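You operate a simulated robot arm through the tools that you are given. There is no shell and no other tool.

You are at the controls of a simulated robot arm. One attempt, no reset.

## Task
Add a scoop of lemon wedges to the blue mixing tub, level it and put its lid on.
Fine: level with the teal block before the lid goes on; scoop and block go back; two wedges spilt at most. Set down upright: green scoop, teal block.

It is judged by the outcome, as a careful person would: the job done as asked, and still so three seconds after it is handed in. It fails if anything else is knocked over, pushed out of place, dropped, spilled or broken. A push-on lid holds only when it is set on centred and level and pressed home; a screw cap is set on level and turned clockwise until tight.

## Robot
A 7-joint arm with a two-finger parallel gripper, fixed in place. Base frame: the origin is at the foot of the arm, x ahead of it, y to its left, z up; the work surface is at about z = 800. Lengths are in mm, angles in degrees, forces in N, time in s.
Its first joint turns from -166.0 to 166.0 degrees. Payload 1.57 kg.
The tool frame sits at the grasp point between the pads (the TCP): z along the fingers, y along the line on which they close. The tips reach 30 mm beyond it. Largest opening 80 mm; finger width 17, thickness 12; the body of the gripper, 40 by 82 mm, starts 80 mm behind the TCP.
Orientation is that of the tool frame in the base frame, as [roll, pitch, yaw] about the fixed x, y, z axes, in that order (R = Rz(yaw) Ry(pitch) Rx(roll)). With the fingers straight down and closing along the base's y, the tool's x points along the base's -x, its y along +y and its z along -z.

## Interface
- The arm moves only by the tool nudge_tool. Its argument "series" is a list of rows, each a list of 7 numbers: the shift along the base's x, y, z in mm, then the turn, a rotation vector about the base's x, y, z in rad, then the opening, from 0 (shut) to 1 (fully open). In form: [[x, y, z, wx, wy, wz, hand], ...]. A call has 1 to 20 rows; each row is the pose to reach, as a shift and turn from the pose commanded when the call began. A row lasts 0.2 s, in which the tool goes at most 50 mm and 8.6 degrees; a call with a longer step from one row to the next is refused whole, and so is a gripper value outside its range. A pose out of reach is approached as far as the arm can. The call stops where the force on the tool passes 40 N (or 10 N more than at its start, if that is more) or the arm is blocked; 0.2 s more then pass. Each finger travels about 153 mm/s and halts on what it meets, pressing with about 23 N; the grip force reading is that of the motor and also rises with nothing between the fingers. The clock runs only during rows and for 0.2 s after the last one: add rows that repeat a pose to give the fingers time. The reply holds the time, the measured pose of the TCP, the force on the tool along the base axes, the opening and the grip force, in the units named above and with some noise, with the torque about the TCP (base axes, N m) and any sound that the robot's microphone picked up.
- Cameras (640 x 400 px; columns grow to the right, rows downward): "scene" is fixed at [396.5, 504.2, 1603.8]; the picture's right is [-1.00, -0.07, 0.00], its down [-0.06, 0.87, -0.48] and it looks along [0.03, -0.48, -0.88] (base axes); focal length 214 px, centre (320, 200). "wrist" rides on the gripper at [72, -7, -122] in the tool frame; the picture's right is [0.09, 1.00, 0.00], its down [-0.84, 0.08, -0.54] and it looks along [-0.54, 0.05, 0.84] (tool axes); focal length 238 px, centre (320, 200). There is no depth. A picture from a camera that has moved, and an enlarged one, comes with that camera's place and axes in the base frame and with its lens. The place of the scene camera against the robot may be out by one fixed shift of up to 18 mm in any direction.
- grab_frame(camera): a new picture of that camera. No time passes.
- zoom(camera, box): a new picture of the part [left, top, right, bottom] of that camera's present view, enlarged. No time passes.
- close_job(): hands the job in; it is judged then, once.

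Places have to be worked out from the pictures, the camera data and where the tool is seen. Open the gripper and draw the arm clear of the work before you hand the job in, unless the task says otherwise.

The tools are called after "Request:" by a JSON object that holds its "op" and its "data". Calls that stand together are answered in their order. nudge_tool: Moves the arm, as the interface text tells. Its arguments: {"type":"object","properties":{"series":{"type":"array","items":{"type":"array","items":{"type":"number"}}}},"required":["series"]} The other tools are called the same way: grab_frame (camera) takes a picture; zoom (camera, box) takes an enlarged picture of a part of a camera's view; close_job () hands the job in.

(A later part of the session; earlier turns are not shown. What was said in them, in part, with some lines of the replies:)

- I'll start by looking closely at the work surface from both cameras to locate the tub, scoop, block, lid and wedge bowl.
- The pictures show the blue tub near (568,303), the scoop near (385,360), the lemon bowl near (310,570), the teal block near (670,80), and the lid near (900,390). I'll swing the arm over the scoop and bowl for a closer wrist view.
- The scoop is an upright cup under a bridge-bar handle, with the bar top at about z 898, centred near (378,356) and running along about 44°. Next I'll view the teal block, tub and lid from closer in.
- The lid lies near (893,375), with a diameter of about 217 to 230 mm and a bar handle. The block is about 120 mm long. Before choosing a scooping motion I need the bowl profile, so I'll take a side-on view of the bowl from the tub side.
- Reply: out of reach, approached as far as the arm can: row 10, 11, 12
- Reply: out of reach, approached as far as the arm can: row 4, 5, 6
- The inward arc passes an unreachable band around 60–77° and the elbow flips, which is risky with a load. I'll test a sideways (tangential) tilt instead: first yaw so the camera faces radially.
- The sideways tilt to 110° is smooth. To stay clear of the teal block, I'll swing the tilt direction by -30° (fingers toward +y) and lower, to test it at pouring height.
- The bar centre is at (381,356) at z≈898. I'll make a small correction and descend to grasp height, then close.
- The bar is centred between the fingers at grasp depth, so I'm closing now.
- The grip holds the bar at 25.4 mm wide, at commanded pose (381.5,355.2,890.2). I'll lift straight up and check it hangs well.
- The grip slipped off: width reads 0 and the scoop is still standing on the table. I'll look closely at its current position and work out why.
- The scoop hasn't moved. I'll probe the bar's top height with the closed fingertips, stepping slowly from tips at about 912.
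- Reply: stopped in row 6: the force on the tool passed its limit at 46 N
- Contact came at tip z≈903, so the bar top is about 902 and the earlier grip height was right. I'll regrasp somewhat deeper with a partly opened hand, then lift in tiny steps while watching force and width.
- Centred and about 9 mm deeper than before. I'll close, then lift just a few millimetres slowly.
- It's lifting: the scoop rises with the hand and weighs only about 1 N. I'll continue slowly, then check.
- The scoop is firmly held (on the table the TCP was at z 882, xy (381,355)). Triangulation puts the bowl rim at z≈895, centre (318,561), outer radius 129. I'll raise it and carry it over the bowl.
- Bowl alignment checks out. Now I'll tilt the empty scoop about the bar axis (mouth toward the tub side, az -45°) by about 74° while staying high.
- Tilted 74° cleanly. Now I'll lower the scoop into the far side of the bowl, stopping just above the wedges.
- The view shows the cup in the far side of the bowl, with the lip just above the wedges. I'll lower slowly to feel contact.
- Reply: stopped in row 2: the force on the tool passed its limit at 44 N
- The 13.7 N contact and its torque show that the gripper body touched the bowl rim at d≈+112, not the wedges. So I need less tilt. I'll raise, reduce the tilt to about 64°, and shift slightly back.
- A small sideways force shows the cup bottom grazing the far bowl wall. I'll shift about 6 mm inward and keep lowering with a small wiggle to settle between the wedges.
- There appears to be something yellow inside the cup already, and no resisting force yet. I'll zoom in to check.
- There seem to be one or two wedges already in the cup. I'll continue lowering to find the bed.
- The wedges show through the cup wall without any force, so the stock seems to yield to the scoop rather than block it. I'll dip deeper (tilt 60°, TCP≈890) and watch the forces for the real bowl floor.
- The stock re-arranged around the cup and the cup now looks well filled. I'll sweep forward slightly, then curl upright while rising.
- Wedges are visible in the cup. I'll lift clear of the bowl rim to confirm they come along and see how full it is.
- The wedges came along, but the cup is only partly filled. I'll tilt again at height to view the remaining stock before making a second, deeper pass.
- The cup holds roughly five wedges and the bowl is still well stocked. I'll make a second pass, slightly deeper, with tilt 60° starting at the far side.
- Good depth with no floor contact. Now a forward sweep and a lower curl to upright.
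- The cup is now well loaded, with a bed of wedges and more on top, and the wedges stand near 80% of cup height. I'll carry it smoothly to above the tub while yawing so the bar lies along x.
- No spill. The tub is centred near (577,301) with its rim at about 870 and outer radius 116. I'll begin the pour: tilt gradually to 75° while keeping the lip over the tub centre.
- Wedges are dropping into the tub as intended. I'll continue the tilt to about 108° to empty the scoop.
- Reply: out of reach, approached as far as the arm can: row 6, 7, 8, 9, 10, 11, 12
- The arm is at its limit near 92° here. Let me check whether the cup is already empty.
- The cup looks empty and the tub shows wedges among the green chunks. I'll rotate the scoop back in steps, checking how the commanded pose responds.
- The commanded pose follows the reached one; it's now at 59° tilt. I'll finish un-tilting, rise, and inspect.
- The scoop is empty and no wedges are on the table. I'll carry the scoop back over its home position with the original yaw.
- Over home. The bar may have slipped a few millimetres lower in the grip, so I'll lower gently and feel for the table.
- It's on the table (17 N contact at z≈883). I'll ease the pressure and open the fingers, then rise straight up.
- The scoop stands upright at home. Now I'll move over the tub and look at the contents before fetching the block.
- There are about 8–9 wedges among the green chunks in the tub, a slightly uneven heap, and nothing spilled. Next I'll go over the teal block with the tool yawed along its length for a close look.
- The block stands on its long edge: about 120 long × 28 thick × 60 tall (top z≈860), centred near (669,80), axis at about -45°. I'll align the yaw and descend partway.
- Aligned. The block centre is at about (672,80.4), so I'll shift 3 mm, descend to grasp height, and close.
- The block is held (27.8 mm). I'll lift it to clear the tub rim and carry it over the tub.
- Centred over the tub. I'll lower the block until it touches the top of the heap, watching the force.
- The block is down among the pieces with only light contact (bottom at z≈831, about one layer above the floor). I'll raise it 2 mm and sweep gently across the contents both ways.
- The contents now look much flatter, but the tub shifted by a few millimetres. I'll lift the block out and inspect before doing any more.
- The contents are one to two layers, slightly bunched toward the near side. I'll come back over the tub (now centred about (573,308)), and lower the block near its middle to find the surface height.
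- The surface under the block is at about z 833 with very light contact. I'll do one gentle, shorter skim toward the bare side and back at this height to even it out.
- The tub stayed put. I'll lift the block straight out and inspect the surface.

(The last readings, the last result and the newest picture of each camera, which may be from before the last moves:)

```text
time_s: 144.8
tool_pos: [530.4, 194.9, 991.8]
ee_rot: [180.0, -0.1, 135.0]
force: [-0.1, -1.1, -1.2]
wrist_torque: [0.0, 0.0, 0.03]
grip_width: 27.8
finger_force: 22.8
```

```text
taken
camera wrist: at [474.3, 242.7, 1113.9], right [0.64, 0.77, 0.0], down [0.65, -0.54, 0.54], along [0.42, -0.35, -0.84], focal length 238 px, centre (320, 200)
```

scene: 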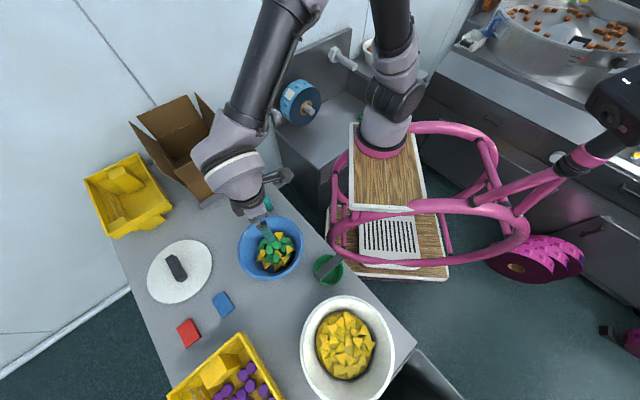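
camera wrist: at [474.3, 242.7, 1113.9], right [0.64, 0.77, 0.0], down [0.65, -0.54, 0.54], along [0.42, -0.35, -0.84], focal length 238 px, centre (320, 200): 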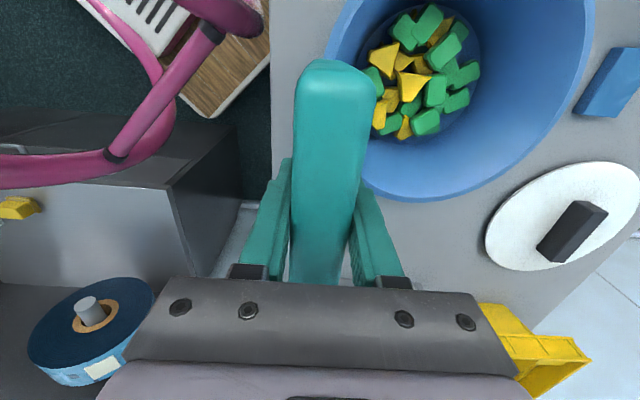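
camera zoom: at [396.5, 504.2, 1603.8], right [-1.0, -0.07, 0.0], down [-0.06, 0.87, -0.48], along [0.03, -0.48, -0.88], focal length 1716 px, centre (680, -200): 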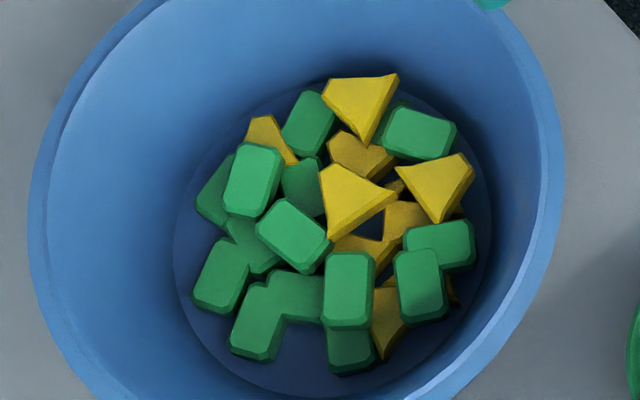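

The contents now lie evenly spread and level. I'll take the block back to its original spot by reversing the commanded offsets exactly.

Request:
{"op": "nudge_tool", "data": {"series": [[5, -4, 0, 0, 0, 0, 0], [20, -15, 0, 0, 0, 0, 0], [42, -32, 0, 0, 0, 0, 0], [66, -51, 0, 0, 0, 0, 0], [90, -70, 0, 0, 0, 0, 0], [112, -87, 0, 0, 0, 0, 0], [130, -101, 0, 0, 0, 0, 0], [141, -110, 0, 0, 0, 0, 0], [144, -112, 0, 0, 0, 0, 0], [144, -112, -20, 0, 0, 0, 0], [144, -112, -50, 0, 0, 0, 0], [144, -112, -80, 0, 0, 0, 0], [144, -112, -105, 0, 0, 0, 0], [144, -112, -122, 0, 0, 0, 0], [144, -112, -134, 0, 0, 0, 0], [144, -112, -140, 0, 0, 0, 0], [144, -112, -140, 0, 0, 0, 0]]}}

Request:
{"op": "grab_frame", "data": {"camera": "wrist"}}

```text
time_s: 148.4
tool_pos: [672.4, 81.7, 853.0]
ee_rot: [-179.9, -0.1, 135.0]
force: [0.4, 0.3, -0.5]
wrist_torque: [0.0, -0.02, -0.02]
grip_width: 27.8
finger_force: 23.0
```

```text
taken
camera wrist: at [615.8, 128.3, 974.6], right [0.64, 0.77, 0.0], down [0.65, -0.54, 0.54], along [0.42, -0.35, -0.84], focal length 238 px, centre (320, 200)
```

wrist: 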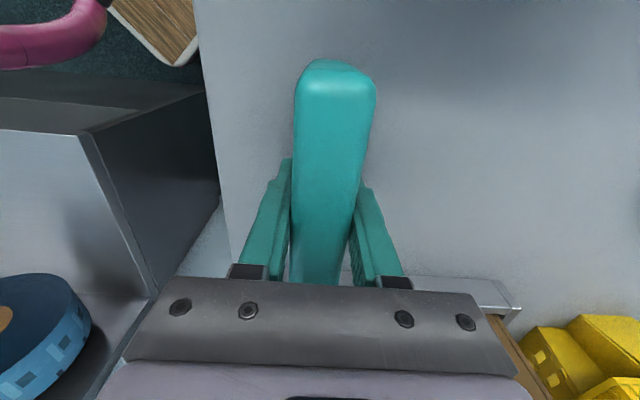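

Request:
{"op": "nudge_tool", "data": {"series": [[0, 0, -2, 0, 0, 0, 0], [0, 0, -4, 0, 0, 0, 0], [0, 0, -6, 0, 0, 0, 0], [0, 0, -7.5, 0, 0, 0, 0], [0, 0, -7.5, 0, 0, 0, 0]]}}

Request:
{"op": "nudge_tool", "data": {"series": [[0, 0, -1, 0, 0, 0, 0], [0, 0, -2, 0, 0, 0, 0], [0, 0, -2, 0, 0, 0, 0]]}}

```text
time_s: 149.7
tool_pos: [672.4, 80.5, 844.5]
ee_rot: [-179.9, -0.1, 134.9]
force: [0.4, 0.2, -1.5]
wrist_torque: [-0.01, -0.01, -0.03]
grip_width: 28.0
finger_force: 22.9
```

```text
time_s: 150.4
tool_pos: [673.6, 81.2, 842.2]
ee_rot: [-179.9, -0.1, 134.9]
force: [0.9, -0.1, -1.1]
wrist_torque: [-0.01, -0.04, -0.01]
grip_width: 28.0
finger_force: 23.2
```

No table contact yet, so I'll keep stepping down by millimetres.

Request:
{"op": "nudge_tool", "data": {"series": [[0, 0, -1, 0, 0, 0, 0], [0, 0, -2, 0, 0, 0, 0], [0, 0, -2, 0, 0, 0, 0]]}}

Request:
{"op": "nudge_tool", "data": {"series": [[0, 0, -1, 0, 0, 0, 0], [0, 0, -2, 0, 0, 0, 0], [0, 0, -2, 0, 0, 0, 0]]}}

```text
time_s: 151.2
tool_pos: [673.1, 80.4, 841.5]
ee_rot: [-179.9, 0.1, 134.9]
force: [-3.5, -5.5, 18.4]
wrist_torque: [-0.12, 0.12, -0.03]
grip_width: 27.7
finger_force: 23.1
```

```text
time_s: 152.1
tool_pos: [673.9, 83.1, 840.3]
ee_rot: [-180.0, -0.1, 135.1]
force: [-3.0, -4.6, 17.9]
wrist_torque: [-0.12, 0.07, -0.02]
grip_width: 27.9
finger_force: 23.0
```

The block is firmly on the table (18 N). I'll ease off, open, and rise.

Request:
{"op": "nudge_tool", "data": {"series": [[0, 0, 1.5, 0, 0, 0, 0], [0, 0, 1.5, 0, 0, 0, 0.45], [0, 0, 1.5, 0, 0, 0, 0.7], [0, 0, 1.5, 0, 0, 0, 1], [0, 0, 1.5, 0, 0, 0, 1], [0, 0, 10, 0, 0, 0, 1], [0, 0, 30, 0, 0, 0, 1], [0, 0, 60, 0, 0, 0, 1], [0, 0, 95, 0, 0, 0, 1], [0, 0, 130, 0, 0, 0, 1], [0, 0, 130, 0, 0, 0, 1]]}}

Request:
{"op": "grab_frame", "data": {"camera": "wrist"}}

Request:
{"op": "grab_frame", "data": {"camera": "scene"}}

```text
time_s: 154.4
tool_pos: [671.9, 82.4, 968.9]
ee_rot: [-179.9, -0.2, 135.0]
force: [-0.1, 0.0, 0.5]
wrist_torque: [-0.01, 0.0, 0.03]
grip_width: 80.1
finger_force: 0.1
```

```text
taken
camera wrist: at [616.0, 129.5, 1090.7], right [0.64, 0.77, 0.0], down [0.65, -0.54, 0.54], along [0.41, -0.35, -0.84], focal length 238 px, centre (320, 200)
```

wrist: 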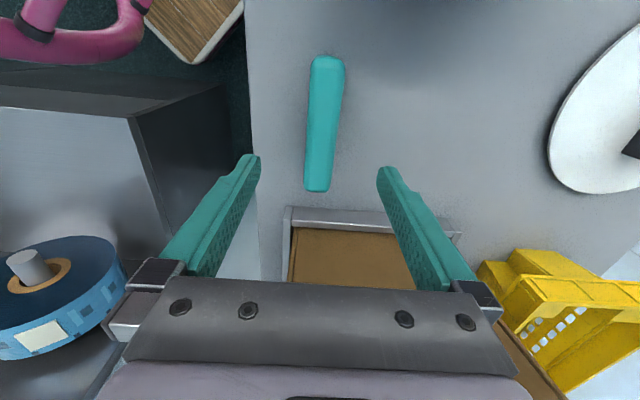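

```text
taken
```

scene: 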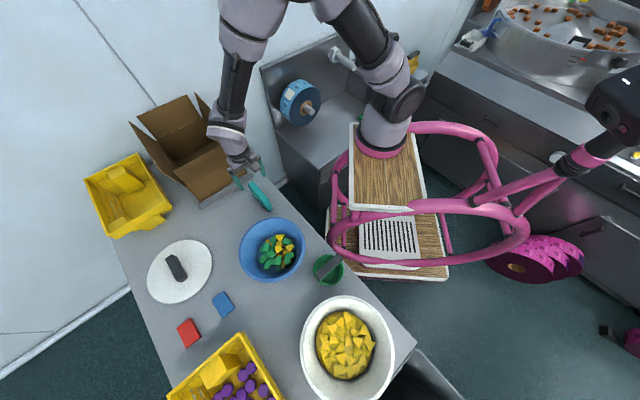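

The block is back, standing as before. Now I'll re-measure the tub's position from above before fetching the lid.

Request:
{"op": "nudge_tool", "data": {"series": [[-5, 8, 30, 0, 0, 0.1, 1], [-15, 26, 60, 0, 0, 0.23, 1], [-28, 50, 85, 0, 0, 0.36, 1], [-42, 76, 105, 0, 0, 0.49, 1], [-56, 102, 120, 0, 0, 0.62, 1], [-70, 128, 130, 0, 0, 0.75, 1], [-84, 154, 135, 0, 0, 0.88, 1], [-98, 178, 135, 0, 0, 1.01, 1], [-109, 198, 135, 0, 0, 1.14, 1], [-117, 212, 135, 0, 0, 1.278, 1], [-117, 212, 135, 0, 0, 1.278, 1]]}}

Request:
{"op": "zoom", "data": {"camera": "wrist", "box": [190, 0, 450, 220]}}

Request:
{"op": "grab_frame", "data": {"camera": "wrist"}}

```text
time_s: 156.8
tool_pos: [556.6, 292.4, 1104.2]
ee_rot: [-179.9, -0.2, -151.7]
force: [-0.5, -0.2, -0.6]
wrist_torque: [-0.03, 0.01, -0.01]
grip_width: 79.8
finger_force: 0.0
```

```text
1.82 times, centred on (320, 110) of wrist
camera zoom: at [495.8, 254.7, 1226.5], right [-0.55, 0.83, 0.0], down [0.7, 0.47, 0.54], along [0.45, 0.3, -0.84], focal length 433 px, centre (320, 364)
```

zoom: 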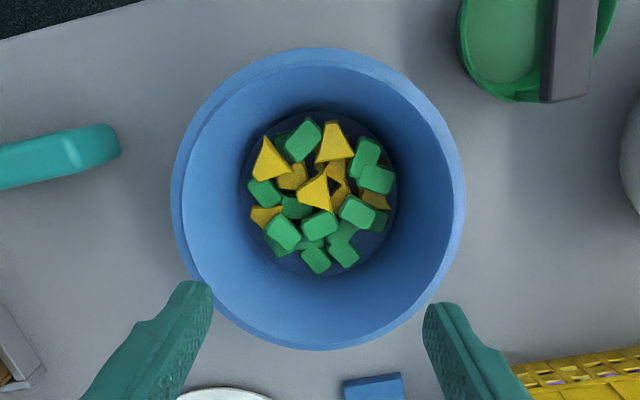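

```text
taken
camera wrist: at [495.8, 254.7, 1226.5], right [-0.55, 0.83, 0.0], down [0.7, 0.47, 0.54], along [0.45, 0.3, -0.84], focal length 238 px, centre (320, 200)
```

wrist: 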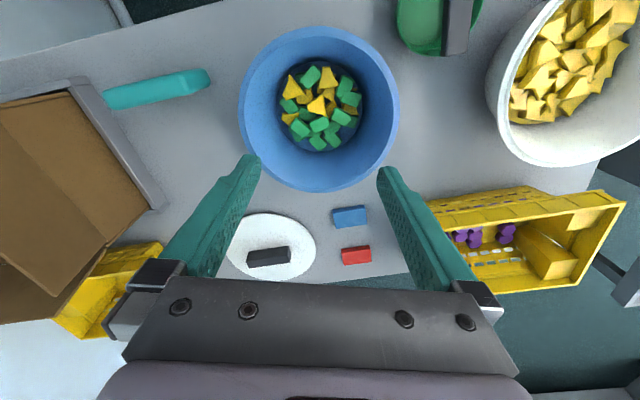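

Tub centre measures about (+23,+11) mm from the current TCP. I'll take a second view yawed by about 85° to cross-check this before handling the lid.

Request:
{"op": "nudge_tool", "data": {"series": [[2, 1, 0, 0, 0, 0.148, 1], [4, 2, 0, 0, 0, 0.296, 1], [7, 3, 0, 0, 0, 0.444, 1], [9, 4, 0, 0, 0, 0.592, 1], [12, 5, 0, 0, 0, 0.74, 1], [14, 6, 0, 0, 0, 0.888, 1], [16, 7, 0, 0, 0, 1.036, 1], [19, 8, 0, 0, 0, 1.184, 1], [21, 10, 0, 0, 0, 1.332, 1], [23, 11, 0, 0, 0, 1.48, 1], [23, 11, 0, 0, 0, 1.48, 1]]}}

Request:
{"op": "zoom", "data": {"camera": "wrist", "box": [190, 0, 450, 220]}}

```text
time_s: 159.2
tool_pos: [580.2, 304.6, 1103.8]
ee_rot: [-179.8, -0.1, -67.0]
force: [-0.6, -0.5, 0.0]
wrist_torque: [-0.03, 0.01, 0.0]
grip_width: 80.1
finger_force: 0.1
```

```text
1.82 times, centred on (320, 110) of wrist
camera zoom: at [612.8, 242.5, 1225.6], right [-0.88, -0.48, 0.0], down [-0.4, 0.74, 0.54], along [-0.26, 0.48, -0.84], focal length 433 px, centre (320, 364)
```

zoom: 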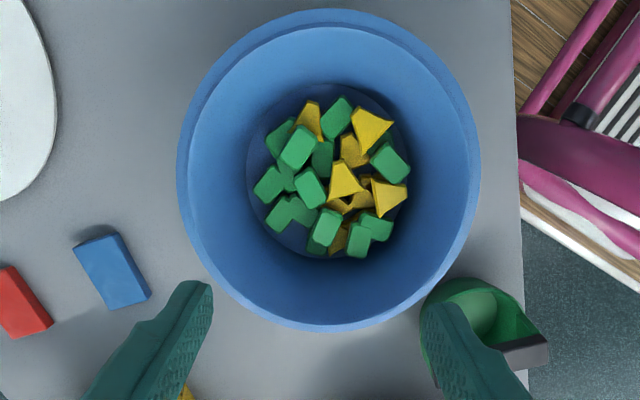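

The two views agree on a tub centre at about (-5.5,-4) mm from the present TCP, with the rim at z≈881 and radius 114. Now I'll move toward the lid with the tool yawed to match its handle (bar at about 135°).

Request:
{"op": "nudge_tool", "data": {"series": [[10, 2, -2, 0, 0, 0.03, 1], [35, 6, -8, 0, 0, 0.08, 1], [70, 11, -18, 0, 0, 0.14, 1], [110, 18, -30, 0, 0, 0.2, 1], [150, 24, -42, 0, 0, 0.27, 1], [190, 30, -54, 0, 0, 0.34, 1], [220, 35, -64, 0, 0, 0.384, 1], [220, 35, -64, 0, 0, 0.384, 1]]}}

Request:
{"op": "grab_frame", "data": {"camera": "wrist"}}

```text
time_s: 161.1
tool_pos: [798.4, 341.3, 1039.7]
ee_rot: [-179.9, -0.1, -45.1]
force: [0.0, 0.1, 0.7]
wrist_torque: [-0.04, -0.03, 0.01]
grip_width: 79.9
finger_force: 0.1
```

```text
taken
camera wrist: at [854.1, 296.7, 1161.5], right [-0.64, -0.77, 0.0], down [-0.65, 0.54, 0.54], along [-0.41, 0.35, -0.84], focal length 238 px, centre (320, 200)
```

wrist: 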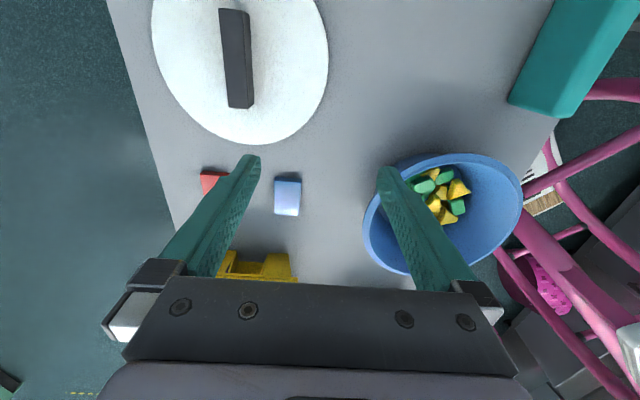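

The lid looks to be near (900,377), close to the reach limit. I'll move closer and lower for a more accurate look.

Request:
{"op": "nudge_tool", "data": {"series": [[15, 5, -15, 0, 0, 0, 1], [40, 12, -40, 0, 0, 0, 1], [65, 20, -70, 0, 0, 0, 1], [85, 27, -95, 0, 0, 0, 1], [90, 30, -105, 0, 0, 0, 1], [90, 30, -105, 0, 0, 0, 1]]}}

Request:
{"op": "grab_frame", "data": {"camera": "wrist"}}

Request:
{"op": "zoom", "data": {"camera": "scene", "box": [130, 220, 230, 320]}}

```text
time_s: 162.4
tool_pos: [887.7, 371.8, 934.7]
ee_rot: [-179.9, -0.1, -45.0]
force: [-0.2, -0.2, -0.4]
wrist_torque: [-0.03, -0.01, 0.01]
grip_width: 80.0
finger_force: 0.1
```

```text
taken
camera wrist: at [942.7, 326.0, 1056.6], right [-0.64, -0.77, 0.0], down [-0.65, 0.54, 0.54], along [-0.42, 0.35, -0.84], focal length 238 px, centre (320, 200)
```

wrist: 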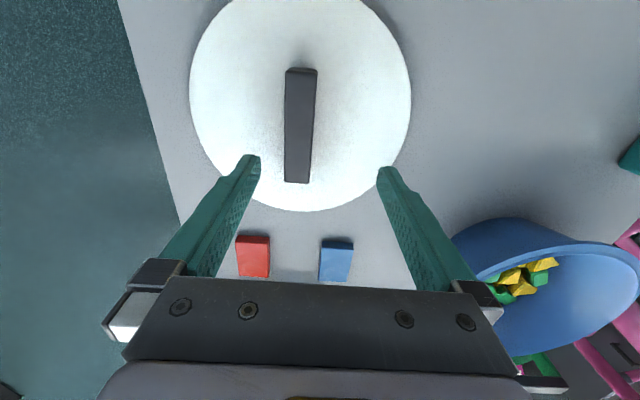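

```text
4.00 times, centred on (180, 270) of scene
camera zoom: at [396.5, 504.2, 1603.8], right [-1.0, -0.07, 0.0], down [-0.06, 0.87, -0.48], along [0.03, -0.48, -0.88], focal length 858 px, centre (880, -80)
```

zoom: 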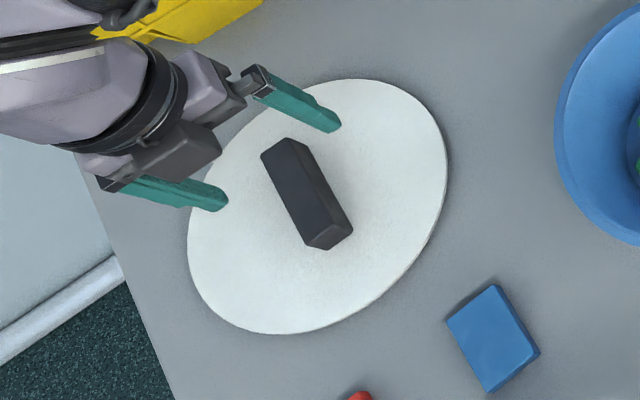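

The handle centre is about 20 mm further along tool y, near (903,384). I'll try moving there and see if it is within reach.

Request:
{"op": "nudge_tool", "data": {"series": [[5, 4, -5, 0, 0, 0, 1], [10, 9, -15, 0, 0, 0, 1], [15, 12, -25, 0, 0, 0, 1], [15, 12, -35, 0, 0, 0, 1], [15, 12, -35, 0, 0, 0, 1]]}}

Request:
{"op": "grab_frame", "data": {"camera": "wrist"}}

```text
time_s: 163.7
tool_pos: [890.3, 382.9, 901.4]
ee_rot: [-180.0, -0.1, -45.0]
force: [-0.5, -1.4, 0.2]
wrist_torque: [0.01, 0.0, 0.02]
grip_width: 79.9
finger_force: 0.0
out of reach, approached as far as the arm can: row 2, 3, 4, 5
```

```text
taken
camera wrist: at [944.8, 336.1, 1023.3], right [-0.64, -0.77, 0.0], down [-0.65, 0.54, 0.54], along [-0.41, 0.35, -0.84], focal length 238 px, centre (320, 200)
```

wrist: 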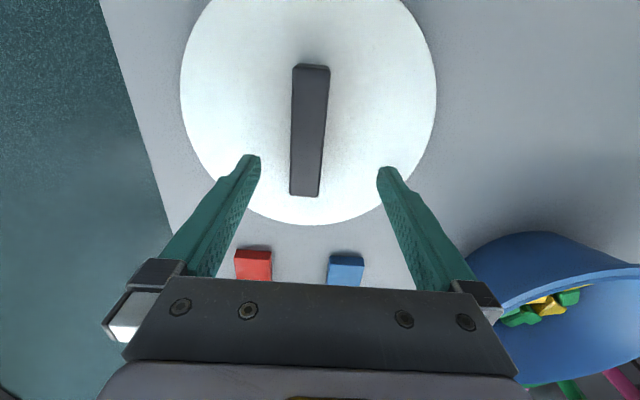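

I can reach radius ≈969 here, and the bar is about 10 mm off-centre between the open fingers, which is fine for grasping. I'll descend gradually, aiming slightly further out.

Request:
{"op": "nudge_tool", "data": {"series": [[2, 2, -10, 0, 0, 0, 1], [4, 4, -20, 0, 0, 0, 1], [6, 6, -30, 0, 0, 0, 1], [7, 7, -40, 0, 0, 0, 1], [7, 7, -40, 0, 0, 0, 1]]}}

Request:
{"op": "grab_frame", "data": {"camera": "wrist"}}

Request:
{"op": "zoom", "data": {"camera": "scene", "box": [130, 220, 230, 320]}}

```text
time_s: 164.8
tool_pos: [883.9, 383.1, 865.7]
ee_rot: [-179.9, 0.0, -45.0]
force: [0.2, -0.7, 0.4]
wrist_torque: [0.05, -0.04, 0.02]
grip_width: 80.0
finger_force: 0.0
out of reach, approached as far as the arm can: row 1, 2, 3, 4, 5
```

```text
taken
camera wrist: at [938.5, 338.7, 987.3], right [-0.64, -0.77, 0.0], down [-0.65, 0.54, 0.54], along [-0.42, 0.35, -0.84], focal length 238 px, centre (320, 200)
```

wrist: 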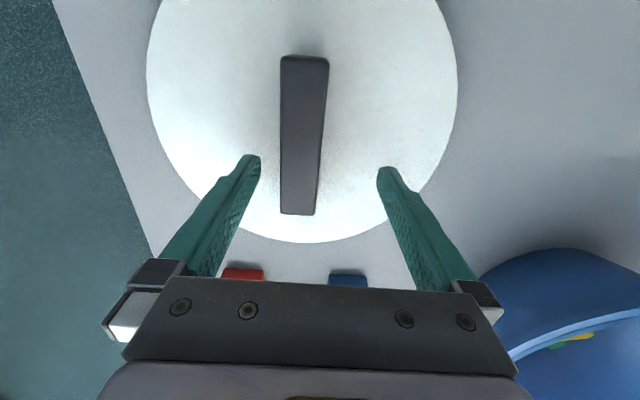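

```text
4.00 times, centred on (180, 270) of scene
camera zoom: at [396.5, 504.2, 1603.8], right [-1.0, -0.07, 0.0], down [-0.06, 0.87, -0.48], along [0.03, -0.48, -0.88], focal length 858 px, centre (880, -80)
```

zoom: 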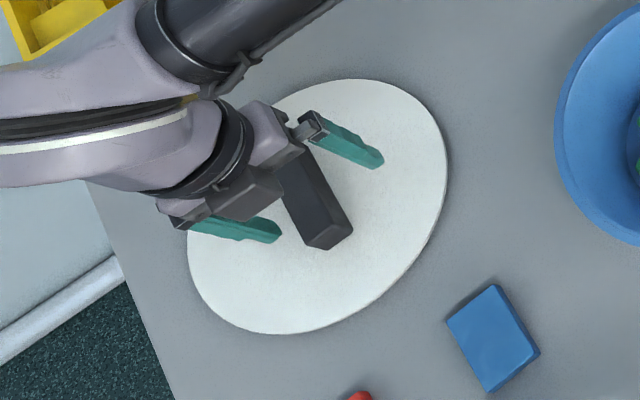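

Reach shrinks as I go lower (radius ≈963 at z 866). The handle centre is near (905,382), so I'll shift along the bar toward its middle and lower. Closing the fingers will draw the lid a bit toward me.

Request:
{"op": "nudge_tool", "data": {"series": [[1, -4, 0, 0, 0, 0, 1], [2, -8, -3, 0, 0, 0, 1], [2, -11, -8, 0, 0, 0, 1], [2, -11, -13, 0, 0, 0, 1], [2, -11, -13, 0, 0, 0, 1]]}}

Request:
{"op": "grab_frame", "data": {"camera": "wrist"}}

Request:
{"op": "zoom", "data": {"camera": "scene", "box": [130, 220, 230, 320]}}

```text
time_s: 166.1
tool_pos: [883.8, 373.0, 851.6]
ee_rot: [-179.9, -0.1, -45.0]
force: [0.3, 0.7, 0.3]
wrist_torque: [-0.02, 0.02, -0.02]
grip_width: 79.9
finger_force: 0.0
```

```text
taken
camera wrist: at [939.0, 327.0, 974.1], right [-0.64, -0.77, 0.0], down [-0.65, 0.54, 0.54], along [-0.41, 0.35, -0.84], focal length 238 px, centre (320, 200)
```

wrist: 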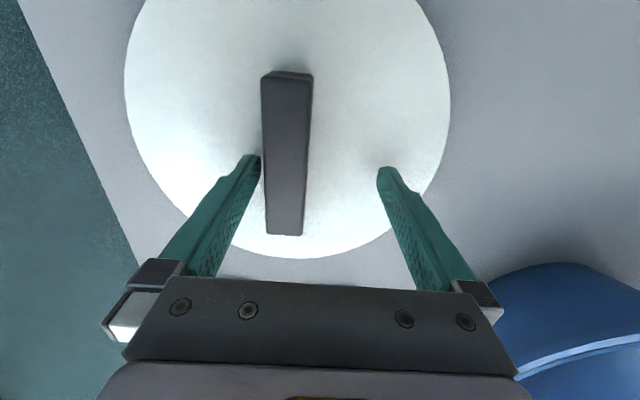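

```text
4.00 times, centred on (180, 270) of scene
camera zoom: at [396.5, 504.2, 1603.8], right [-1.0, -0.07, 0.0], down [-0.06, 0.87, -0.48], along [0.03, -0.48, -0.88], focal length 858 px, centre (880, -80)
```

zoom: 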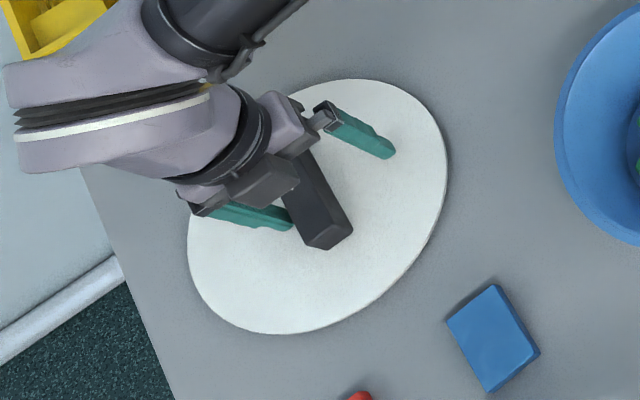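

The bar lies between the fingers (about 21 mm toward the outer finger) and is nearly centred along its length. I'll lower slowly to just above the lid plate.

Request:
{"op": "nudge_tool", "data": {"series": [[0, 0, -2, 0, 0, 0, 1], [0, 0, -4, 0, 0, 0, 1], [0, 0, -6, 0, 0, 0, 1], [0, 0, -8, 0, 0, 0, 1], [0, 0, -8, 0, 0, 0, 1]]}}

Request:
{"op": "nudge_tool", "data": {"series": [[0, 0, -1.5, 0, 0, 0, 1], [0, 0, -3, 0, 0, 0, 1], [0, 0, -4.5, 0, 0, 0, 1], [0, 0, -4.5, 0, 0, 0, 1]]}}

Request:
{"op": "grab_frame", "data": {"camera": "wrist"}}

```text
time_s: 167.2
tool_pos: [884.6, 373.2, 844.6]
ee_rot: [-179.9, -0.1, -45.0]
force: [-0.1, -0.9, -0.1]
wrist_torque: [0.0, -0.06, 0.0]
grip_width: 80.1
finger_force: 0.0
```

```text
time_s: 168.2
tool_pos: [884.2, 371.9, 842.1]
ee_rot: [-179.7, -0.2, -45.0]
force: [4.0, -0.3, 19.4]
wrist_torque: [-0.53, 0.44, 0.13]
grip_width: 78.7
finger_force: 0.0
```

```text
taken
camera wrist: at [938.4, 326.7, 965.1], right [-0.64, -0.77, 0.0], down [-0.65, 0.54, 0.54], along [-0.41, 0.35, -0.84], focal length 238 px, centre (320, 200)
```

wrist: 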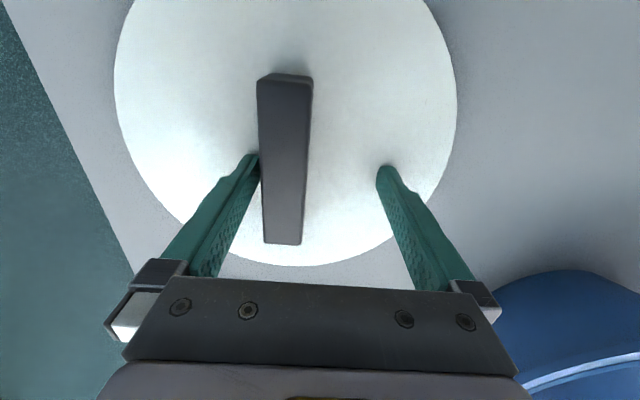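

The fingertips touched the lid plate (plate top z≈812). I'll raise 3 mm and close slowly, so the outer finger gently draws the lid in until both pads clamp the bar.

Request:
{"op": "nudge_tool", "data": {"series": [[0, 0, 3.5, 0, 0, 0, 1], [0, 0, 3.5, 0, 0, 0, 0.9], [0, 0, 3.5, 0, 0, 0, 0.82], [0, 0, 3.5, 0, 0, 0, 0.75], [0, 0, 3.5, 0, 0, 0, 0.68], [0, 0, 3.5, 0, 0, 0, 0.61], [0, 0, 3.5, 0, 0, 0, 0.54], [0, 0, 3.5, 0, 0, 0, 0.47], [0, 0, 3.5, 0, 0, 0, 0.4], [0, 0, 3.5, 0, 0, 0, 0.33], [0, 0, 3.5, 0, 0, 0, 0.26], [0, 0, 3.5, 0, 0, 0, 0.15], [0, 0, 3.5, 0, 0, 0, 0], [0, 0, 3.5, 0, 0, 0, 0], [0, 0, 3.5, 0, 0, 0, 0]]}}

Request:
{"op": "grab_frame", "data": {"camera": "wrist"}}

Request:
{"op": "zoom", "data": {"camera": "scene", "box": [130, 220, 230, 320]}}

```text
time_s: 171.4
tool_pos: [883.8, 371.8, 844.3]
ee_rot: [-179.9, -0.2, -45.0]
force: [0.5, -0.3, 0.1]
wrist_torque: [-0.04, -0.01, -0.01]
grip_width: 25.4
finger_force: 22.8
```

```text
taken
camera wrist: at [938.0, 325.9, 965.7], right [-0.64, -0.77, 0.0], down [-0.65, 0.54, 0.54], along [-0.42, 0.35, -0.84], focal length 238 px, centre (320, 200)
```

wrist: 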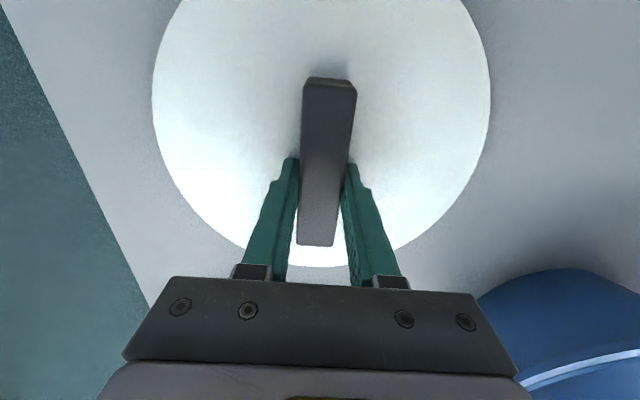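

```text
4.00 times, centred on (180, 270) of scene
camera zoom: at [396.5, 504.2, 1603.8], right [-1.0, -0.07, 0.0], down [-0.06, 0.87, -0.48], along [0.03, -0.48, -0.88], focal length 858 px, centre (880, -80)
```

zoom: 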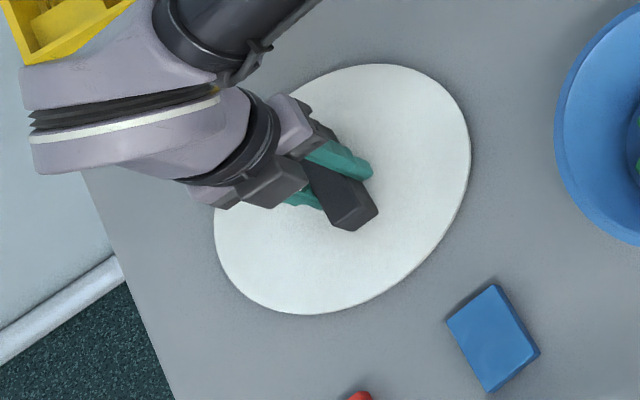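

The lid's handle is clamped (25.4 mm). The lid radius measures about 110 mm, with its centre about (+5.6,-4.2) mm from the TCP. I'll lift slowly and check the hold.

Request:
{"op": "nudge_tool", "data": {"series": [[0, 0, 1, 0, 0, 0, 0], [0, 0, 3, 0, 0, 0, 0], [0, 0, 6, 0, 0, 0, 0], [0, 0, 10, 0, 0, 0, 0], [0, 0, 15, 0, 0, 0, 0], [0, 0, 20, 0, 0, 0, 0], [0, 0, 20, 0, 0, 0, 0]]}}

Request:
{"op": "grab_frame", "data": {"camera": "wrist"}}

Request:
{"op": "zoom", "data": {"camera": "scene", "box": [130, 220, 230, 320]}}

```text
time_s: 173.1
tool_pos: [883.4, 372.0, 863.3]
ee_rot: [-180.0, -0.2, -45.0]
force: [-0.6, -0.1, 0.5]
wrist_torque: [0.01, 0.03, -0.01]
grip_width: 25.5
finger_force: 22.7
```

```text
taken
camera wrist: at [938.5, 328.0, 985.4], right [-0.64, -0.77, 0.0], down [-0.65, 0.54, 0.54], along [-0.41, 0.35, -0.84], focal length 238 px, centre (320, 200)
```

wrist: 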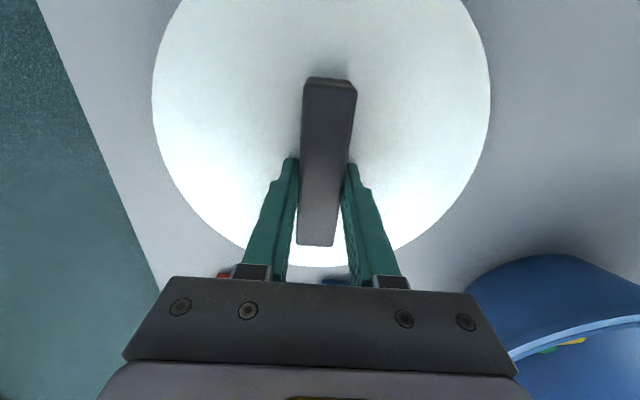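

```text
4.00 times, centred on (180, 270) of scene
camera zoom: at [396.5, 504.2, 1603.8], right [-1.0, -0.07, 0.0], down [-0.06, 0.87, -0.48], along [0.03, -0.48, -0.88], focal length 858 px, centre (880, -80)
```

zoom: 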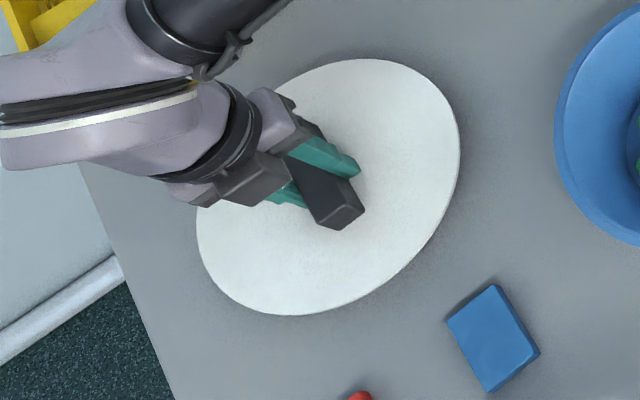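

The lid rises level with the hand. I'll lift higher and carry it smoothly to above the tub.

Request:
{"op": "nudge_tool", "data": {"series": [[0, 0, 8, 0, 0, 0, 0], [-2, 0, 24, 0, 0, 0, 0], [-6, -1, 46, 0, 0, 0, 0], [-14, -3, 70, 0, 0, 0, 0], [-26, -6, 92, 0, 0, 0, 0], [-42, -9, 108, 0, 0, 0, 0], [-60, -13, 116, 0, 0, 0, 0], [-80, -17, 118, 0, 0, 0, 0], [-102, -22, 118, 0, 0, 0, 0], [-124, -26, 118, 0, 0, 0, 0], [-146, -31, 118, 0, 0, 0, 0], [-168, -36, 118, 0, 0, 0, 0], [-190, -40, 118, 0, 0, 0, 0], [-212, -45, 118, 0, 0, 0, 0], [-234, -50, 118, 0, 0, 0, 0], [-256, -54, 118, 0, 0, 0, 0], [-276, -58, 118, 0, 0, 0, 0], [-292, -62, 118, 0, 0, 0, 0], [-302, -64, 118, 0, 0, 0, 0], [-306, -65, 118, 0, 0, 0, 0]]}}

Request:
{"op": "nudge_tool", "data": {"series": [[-4, -1, 0, 0, 0, 0, 0], [-8, -1.5, 0, 0, 0, 0, 0], [-9, -1.5, 0, 0, 0, 0, 0], [-9, -1.5, 0, 0, 0, 0, 0]]}}

Request:
{"op": "grab_frame", "data": {"camera": "wrist"}}

Request:
{"op": "zoom", "data": {"camera": "scene", "box": [215, 180, 335, 300]}}

```text
time_s: 177.2
tool_pos: [576.8, 307.0, 982.1]
ee_rot: [-179.9, 0.0, -44.9]
force: [-0.8, -0.3, -0.5]
wrist_torque: [-0.02, -0.02, 0.01]
grip_width: 25.5
finger_force: 23.0
```

```text
time_s: 178.2
tool_pos: [568.0, 305.6, 981.2]
ee_rot: [-179.9, -0.1, -45.1]
force: [0.0, -0.1, -0.1]
wrist_torque: [-0.04, 0.01, 0.02]
grip_width: 25.4
finger_force: 22.7
```

```text
taken
camera wrist: at [623.5, 260.6, 1103.8], right [-0.64, -0.77, 0.0], down [-0.65, 0.54, 0.54], along [-0.42, 0.35, -0.84], focal length 238 px, centre (320, 200)
```

wrist: 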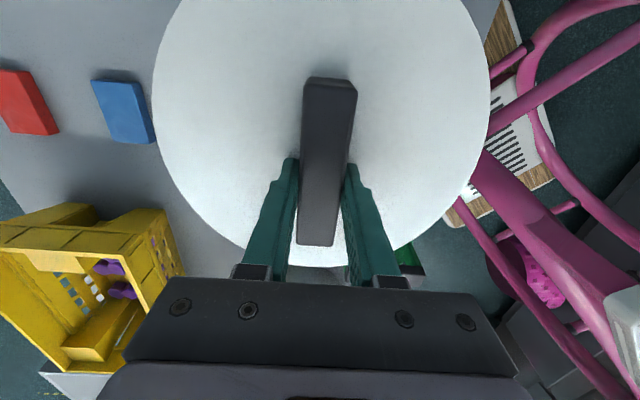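

```text
3.33 times, centred on (275, 240) of scene
camera zoom: at [396.5, 504.2, 1603.8], right [-1.0, -0.07, 0.0], down [-0.06, 0.87, -0.48], along [0.03, -0.48, -0.88], focal length 715 px, centre (470, 67)
```

zoom: 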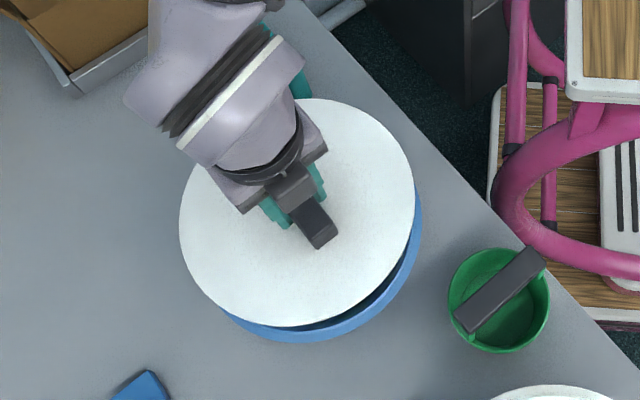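

By the scene camera, the lid and tub centres coincide to within about 1 mm. I'll lower to just above the rim and check again.

Request:
{"op": "nudge_tool", "data": {"series": [[0, 0, -6, 0, 0, 0, 0], [0, 0, -16, 0, 0, 0, 0], [0, 0, -27, 0, 0, 0, 0], [0, 0, -36, 0, 0, 0, 0], [0, 0, -42, 0, 0, 0, 0], [0, 0, -44, 0, 0, 0, 0], [0, 0, -44, 0, 0, 0, 0]]}}

Request:
{"op": "zoom", "data": {"camera": "scene", "box": [225, 200, 325, 300]}}

Request:
{"op": "grab_frame", "data": {"camera": "wrist"}}

```text
time_s: 179.8
tool_pos: [568.6, 305.0, 936.8]
ee_rot: [-179.9, -0.2, -44.9]
force: [0.9, 0.7, -1.0]
wrist_torque: [-0.02, 0.01, -0.04]
grip_width: 25.7
finger_force: 23.0
```

```text
4.00 times, centred on (275, 250) of scene
camera zoom: at [396.5, 504.2, 1603.8], right [-1.0, -0.07, 0.0], down [-0.06, 0.87, -0.48], along [0.03, -0.48, -0.88], focal length 858 px, centre (500, 0)
```

zoom: 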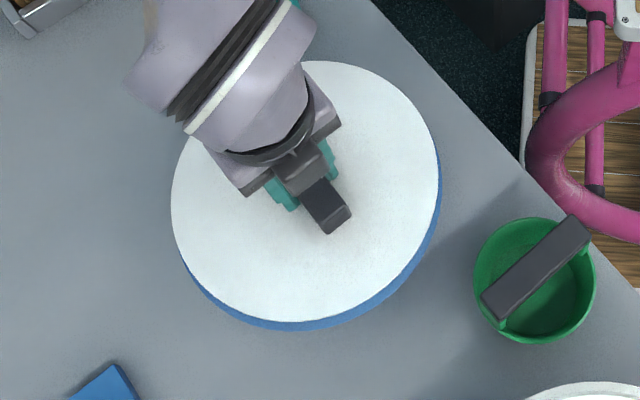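

```text
taken
camera wrist: at [623.1, 260.9, 1059.4], right [-0.64, -0.77, 0.0], down [-0.65, 0.54, 0.54], along [-0.42, 0.35, -0.84], focal length 238 px, centre (320, 200)
```

wrist: 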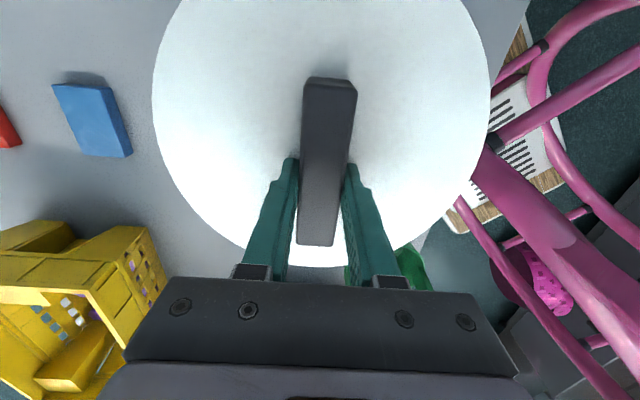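

Still concentric within about 1 mm. I'll lower in small steps until the lid meets the rim.

Request:
{"op": "nudge_tool", "data": {"series": [[0.5, 0, -2, 0, 0, 0, 0], [0.5, 0, -4, 0, 0, 0, 0], [0.5, 0, -6, 0, 0, 0, 0], [0.5, 0, -8, 0, 0, 0, 0], [0.5, 0, -8, 0, 0, 0, 0]]}}

Request:
{"op": "nudge_tool", "data": {"series": [[0, 0, -1, 0, 0, 0, 0], [0, 0, -2, 0, 0, 0, 0], [0, 0, -3, 0, 0, 0, 0], [0, 0, -4, 0, 0, 0, 0], [0, 0, -4, 0, 0, 0, 0]]}}

Request:
{"op": "zoom", "data": {"camera": "scene", "box": [225, 200, 325, 300]}}

```text
time_s: 181.1
tool_pos: [569.2, 305.3, 930.5]
ee_rot: [-179.9, -0.1, -44.9]
force: [0.3, 0.1, -0.3]
wrist_torque: [-0.02, -0.01, 0.01]
grip_width: 25.7
finger_force: 23.2
```

```text
time_s: 182.2
tool_pos: [569.1, 305.6, 926.8]
ee_rot: [-179.8, -0.1, -45.0]
force: [-2.3, -3.6, 17.6]
wrist_torque: [-0.22, 0.1, -0.03]
grip_width: 25.7
finger_force: 23.3
```

```text
4.00 times, centred on (275, 250) of scene
camera zoom: at [396.5, 504.2, 1603.8], right [-1.0, -0.07, 0.0], down [-0.06, 0.87, -0.48], along [0.03, -0.48, -0.88], focal length 858 px, centre (500, 0)
```

zoom: 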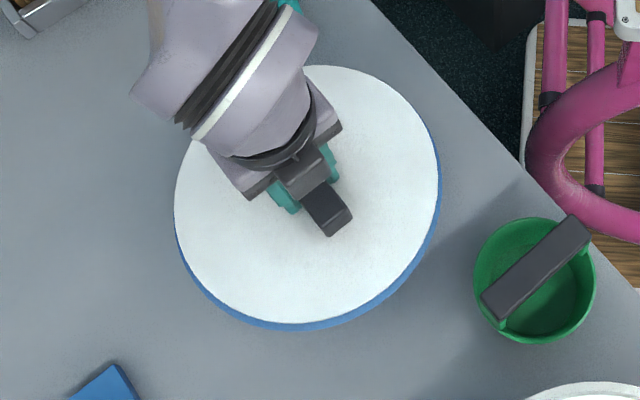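

Contact at TCP z≈927 (17.6 N), nearly central. I'll press down further to seat the lid.

Request:
{"op": "nudge_tool", "data": {"series": [[0, 0, -1, 0, 0, 0, 0], [0, 0, -2, 0, 0, 0, 0], [0, 0, -3, 0, 0, 0, 0], [0, 0, -4, 0, 0, 0, 0], [0, 0, -4, 0, 0, 0, 0]]}}

Request:
{"op": "zoom", "data": {"camera": "scene", "box": [225, 200, 325, 300]}}

```text
time_s: 182.9
tool_pos: [569.2, 307.5, 927.4]
ee_rot: [-179.6, -0.1, -44.9]
force: [-4.5, 2.9, 18.2]
wrist_torque: [-0.43, 0.56, -0.14]
grip_width: 25.6
finger_force: 22.7
heard: snap
stopped in row 3: the force on the tool passed its limit at 43 N (the readings are from after the stop); the commanded pose is now the measured one
```

```text
4.00 times, centred on (275, 250) of scene
camera zoom: at [396.5, 504.2, 1603.8], right [-1.0, -0.07, 0.0], down [-0.06, 0.87, -0.48], along [0.03, -0.48, -0.88], focal length 858 px, centre (500, 0)
```

zoom: 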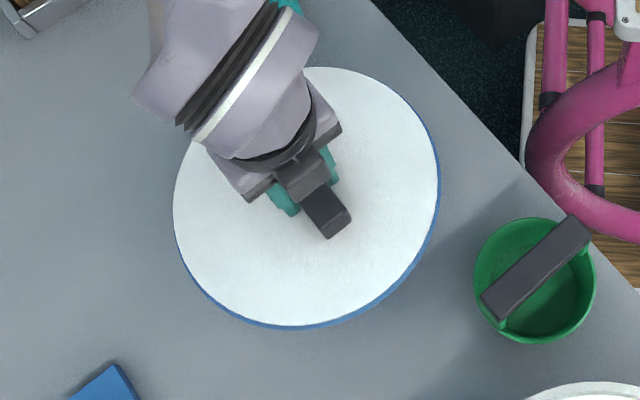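

A snap was heard, so the lid is home. I'll open the fingers in place, then rise straight up and check.

Request:
{"op": "nudge_tool", "data": {"series": [[0, 0, 0, 0, 0, 0, 0.4], [0, 0, 0, 0, 0, 0, 0.55], [0, 0, 0, 0, 0, 0, 0.7], [0, 0, 1, 0, 0, 0, 0.7], [0, 0, 5, 0, 0, 0, 0.7], [0, 0, 15, 0, 0, 0, 0.7], [0, 0, 35, 0, 0, 0, 0.7], [0, 0, 65, 0, 0, 0, 0.7], [0, 0, 100, 0, 0, 0, 0.7], [0, 0, 140, 0, 0, 0, 0.7], [0, 0, 140, 0, 0, 0, 0.7]]}}

Request:
{"op": "grab_frame", "data": {"camera": "wrist"}}

Request:
{"op": "zoom", "data": {"camera": "scene", "box": [225, 200, 325, 300]}}

```text
time_s: 185.3
tool_pos: [569.0, 306.5, 1068.4]
ee_rot: [-179.9, -0.1, -44.8]
force: [-0.5, 0.1, 0.8]
wrist_torque: [-0.01, 0.03, 0.0]
grip_width: 55.9
finger_force: 0.0
```

```text
taken
camera wrist: at [623.9, 260.9, 1190.2], right [-0.64, -0.77, 0.0], down [-0.65, 0.54, 0.54], along [-0.41, 0.35, -0.84], focal length 238 px, centre (320, 200)
```

wrist: 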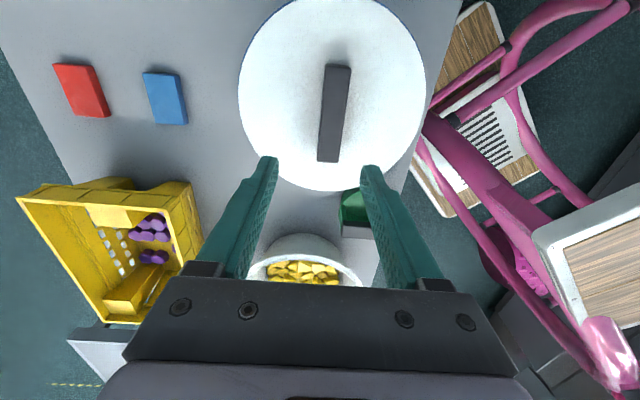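

```text
4.00 times, centred on (275, 250) of scene
camera zoom: at [396.5, 504.2, 1603.8], right [-1.0, -0.07, 0.0], down [-0.06, 0.87, -0.48], along [0.03, -0.48, -0.88], focal length 858 px, centre (500, 0)
```

zoom: 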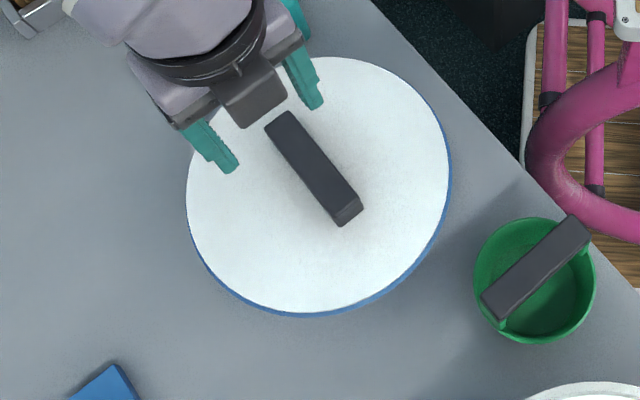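

The lid is on, with a uniform rim showing, though the tub moved roughly 10 mm when I released (about 15 mm from its original place). I'll take an oblique view to verify the lid is fully seated and level.

Request:
{"op": "nudge_tool", "data": {"series": [[10, -12, 10, 0, 0, 0, 1], [30, -34, 10, 0, 0, 0, 1], [55, -62, 5, 0.05, 0.05, 0, 1], [80, -92, -15, 0.12, 0.12, 0, 1], [105, -120, -45, 0.2, 0.2, 0, 1], [125, -142, -75, 0.28, 0.28, 0, 1], [133, -152, -100, 0.332, 0.332, 0, 1], [133, -152, -100, 0.332, 0.332, 0, 1]]}}

Request:
{"op": "grab_frame", "data": {"camera": "wrist"}}

Request:
{"op": "grab_frame", "data": {"camera": "scene"}}

```text
time_s: 187.1
tool_pos: [700.7, 156.4, 967.3]
ee_rot: [-179.6, 26.8, -45.0]
force: [-0.3, 0.8, -0.8]
wrist_torque: [-0.04, -0.03, 0.01]
grip_width: 79.8
finger_force: 0.1
```

```text
taken
camera wrist: at [788.5, 76.3, 1043.5], right [-0.65, -0.76, -0.05], down [-0.41, 0.3, 0.86], along [-0.64, 0.58, -0.51], focal length 238 px, centre (320, 200)
```

wrist: 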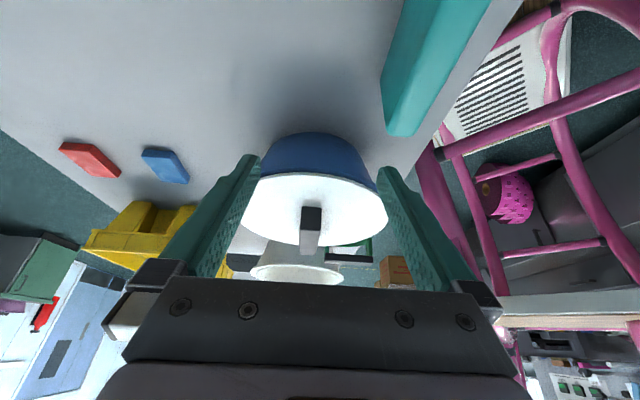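

```text
taken
```

scene: 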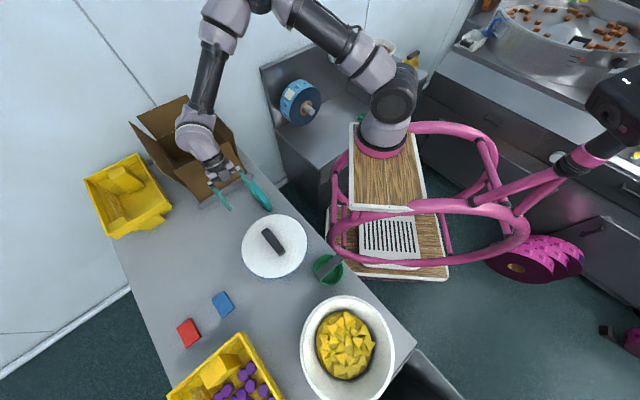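

Request:
{"op": "zoom", "data": {"camera": "wrist", "box": [220, 110, 420, 290]}}

Request:
{"op": "zoom", "data": {"camera": "scene", "box": [220, 180, 420, 400]}}

Request:
{"op": "zoom", "data": {"camera": "scene", "box": [225, 160, 355, 290]}}

```text
2.22 times, centred on (320, 200) of wrist
camera zoom: at [788.5, 76.3, 1043.5], right [-0.65, -0.76, -0.05], down [-0.41, 0.3, 0.86], along [-0.64, 0.58, -0.51], focal length 530 px, centre (320, 200)
```

zoom: 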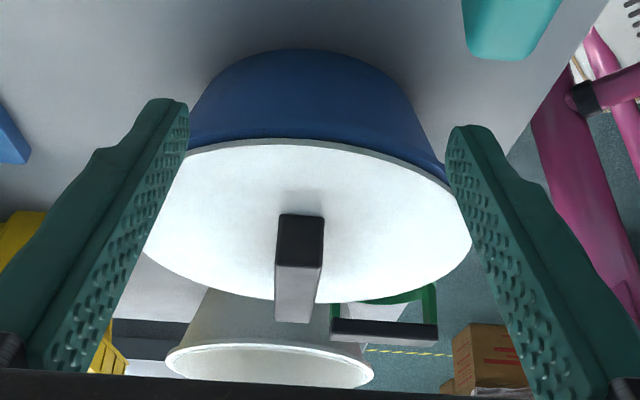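

```text
1.82 times, centred on (320, 290) of scene
camera zoom: at [396.5, 504.2, 1603.8], right [-1.0, -0.07, 0.0], down [-0.06, 0.87, -0.48], along [0.03, -0.48, -0.88], focal length 390 px, centre (320, 36)
```

zoom: 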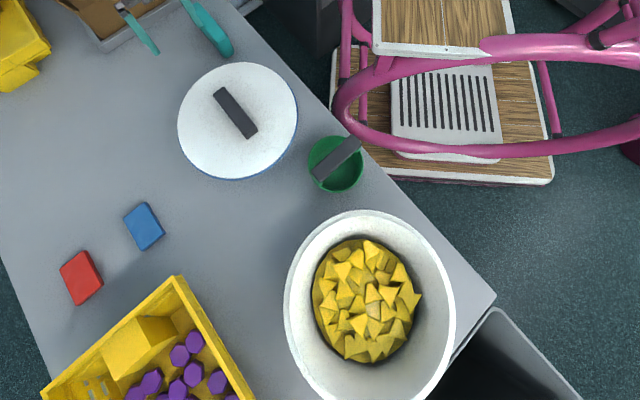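

```text
3.08 times, centred on (290, 225) of scene
camera zoom: at [396.5, 504.2, 1603.8], right [-1.0, -0.07, 0.0], down [-0.06, 0.87, -0.48], along [0.03, -0.48, -0.88], focal length 660 px, centre (412, 123)
```

zoom: 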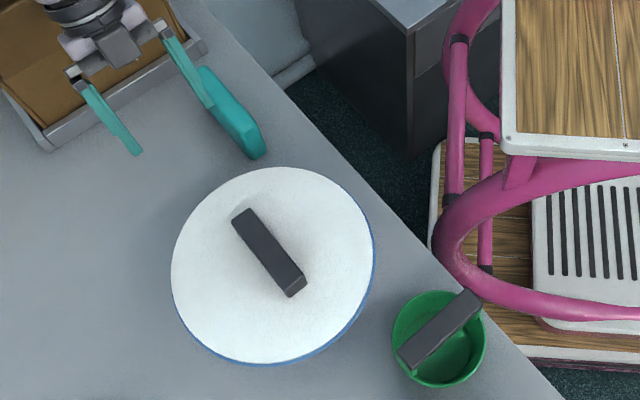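

The lid sits flush and level on the tub. The scoop and block stand in their places, and no wedges are spilled. I'll straighten the tool and withdraw the arm up and clear of the work.

Request:
{"op": "nudge_tool", "data": {"series": [[0, 0, 30, 0, 0, 0, 1], [0, 0, 70, -0.05, -0.05, 0, 1], [-5, 0, 110, -0.12, -0.12, 0, 1], [-15, 0, 150, -0.2, -0.2, 0, 1], [-35, 0, 190, -0.28, -0.28, 0, 1], [-60, 0, 230, -0.332, -0.332, 0, 1], [-90, 0, 260, -0.332, -0.332, 0, 1], [-120, 0, 290, -0.332, -0.332, 0, 1], [-150, -5, 305, -0.332, -0.332, 0, 1], [-175, -10, 310, -0.332, -0.332, 0, 1], [-175, -10, 310, -0.332, -0.332, 0, 1]]}}

Request:
{"op": "grab_frame", "data": {"camera": "scene"}}

Request:
{"op": "zoom", "data": {"camera": "scene", "box": [220, 160, 420, 400]}}

```text
time_s: 189.5
tool_pos: [527.9, 144.9, 1274.3]
ee_rot: [-179.8, -0.1, -44.9]
force: [-0.6, -0.1, -0.3]
wrist_torque: [0.01, 0.03, 0.01]
grip_width: 79.8
finger_force: 0.1
```

```text
taken
```

scene: 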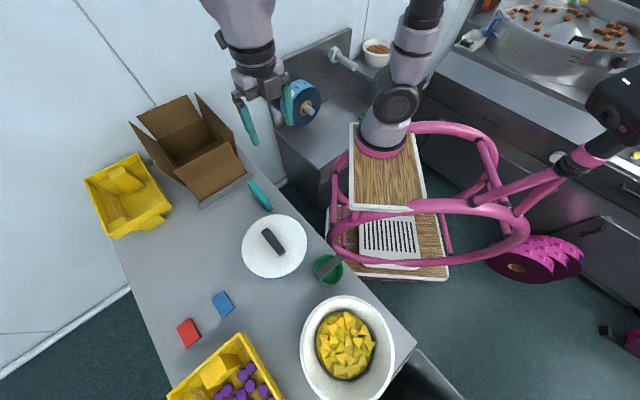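

```text
1.67 times, centred on (320, 280) of scene
camera zoom: at [396.5, 504.2, 1603.8], right [-1.0, -0.07, 0.0], down [-0.06, 0.87, -0.48], along [0.03, -0.48, -0.88], focal length 358 px, centre (320, 67)
```

zoom: 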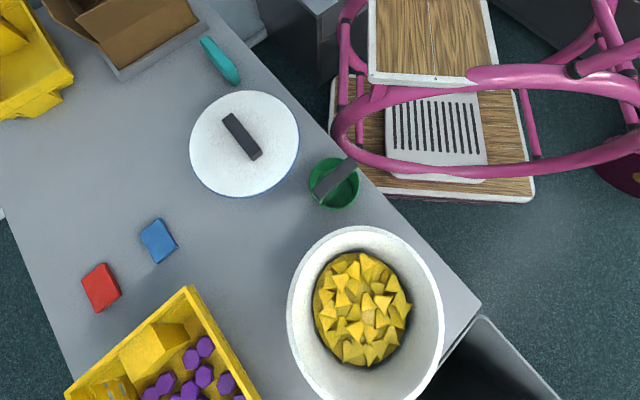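

Everything is in place. The tub is lidded and snapped shut with the wedges levelled inside, the scoop and block are upright at their original spots, nothing has spilled, and the arm is open and clear. I'm handing the job in.

Request:
{"op": "close_job", "data": {}}

```text
The job is handed in.
```

I handed the job in with the lemon wedges in the blue tub, levelled with the teal block, and the lid pressed on (I heard a snap). No wedges are visible on the table or floor.

- **Wedges:** about 8–9 went in. It took two dips into the bowl to fill the scoop before pouring.
- **Levelling:** I swept the block through the contents, then skimmed once more. The pieces now lie evenly, one to two layers deep, before the lid went on.
- **Scoop and block:** both are standing upright at their original spots, within a few millimetres.
- **Moved slightly:**
  - The tub ended about 15 mm from where it started. Part of that came from the levelling sweeps and part from letting go of the lid handle. I left it there rather than risk popping the lid.
  - The lemon bowl shifted about 3 mm when the gripper touched its rim.

The gripper is open and the arm is drawn up clear of the table.
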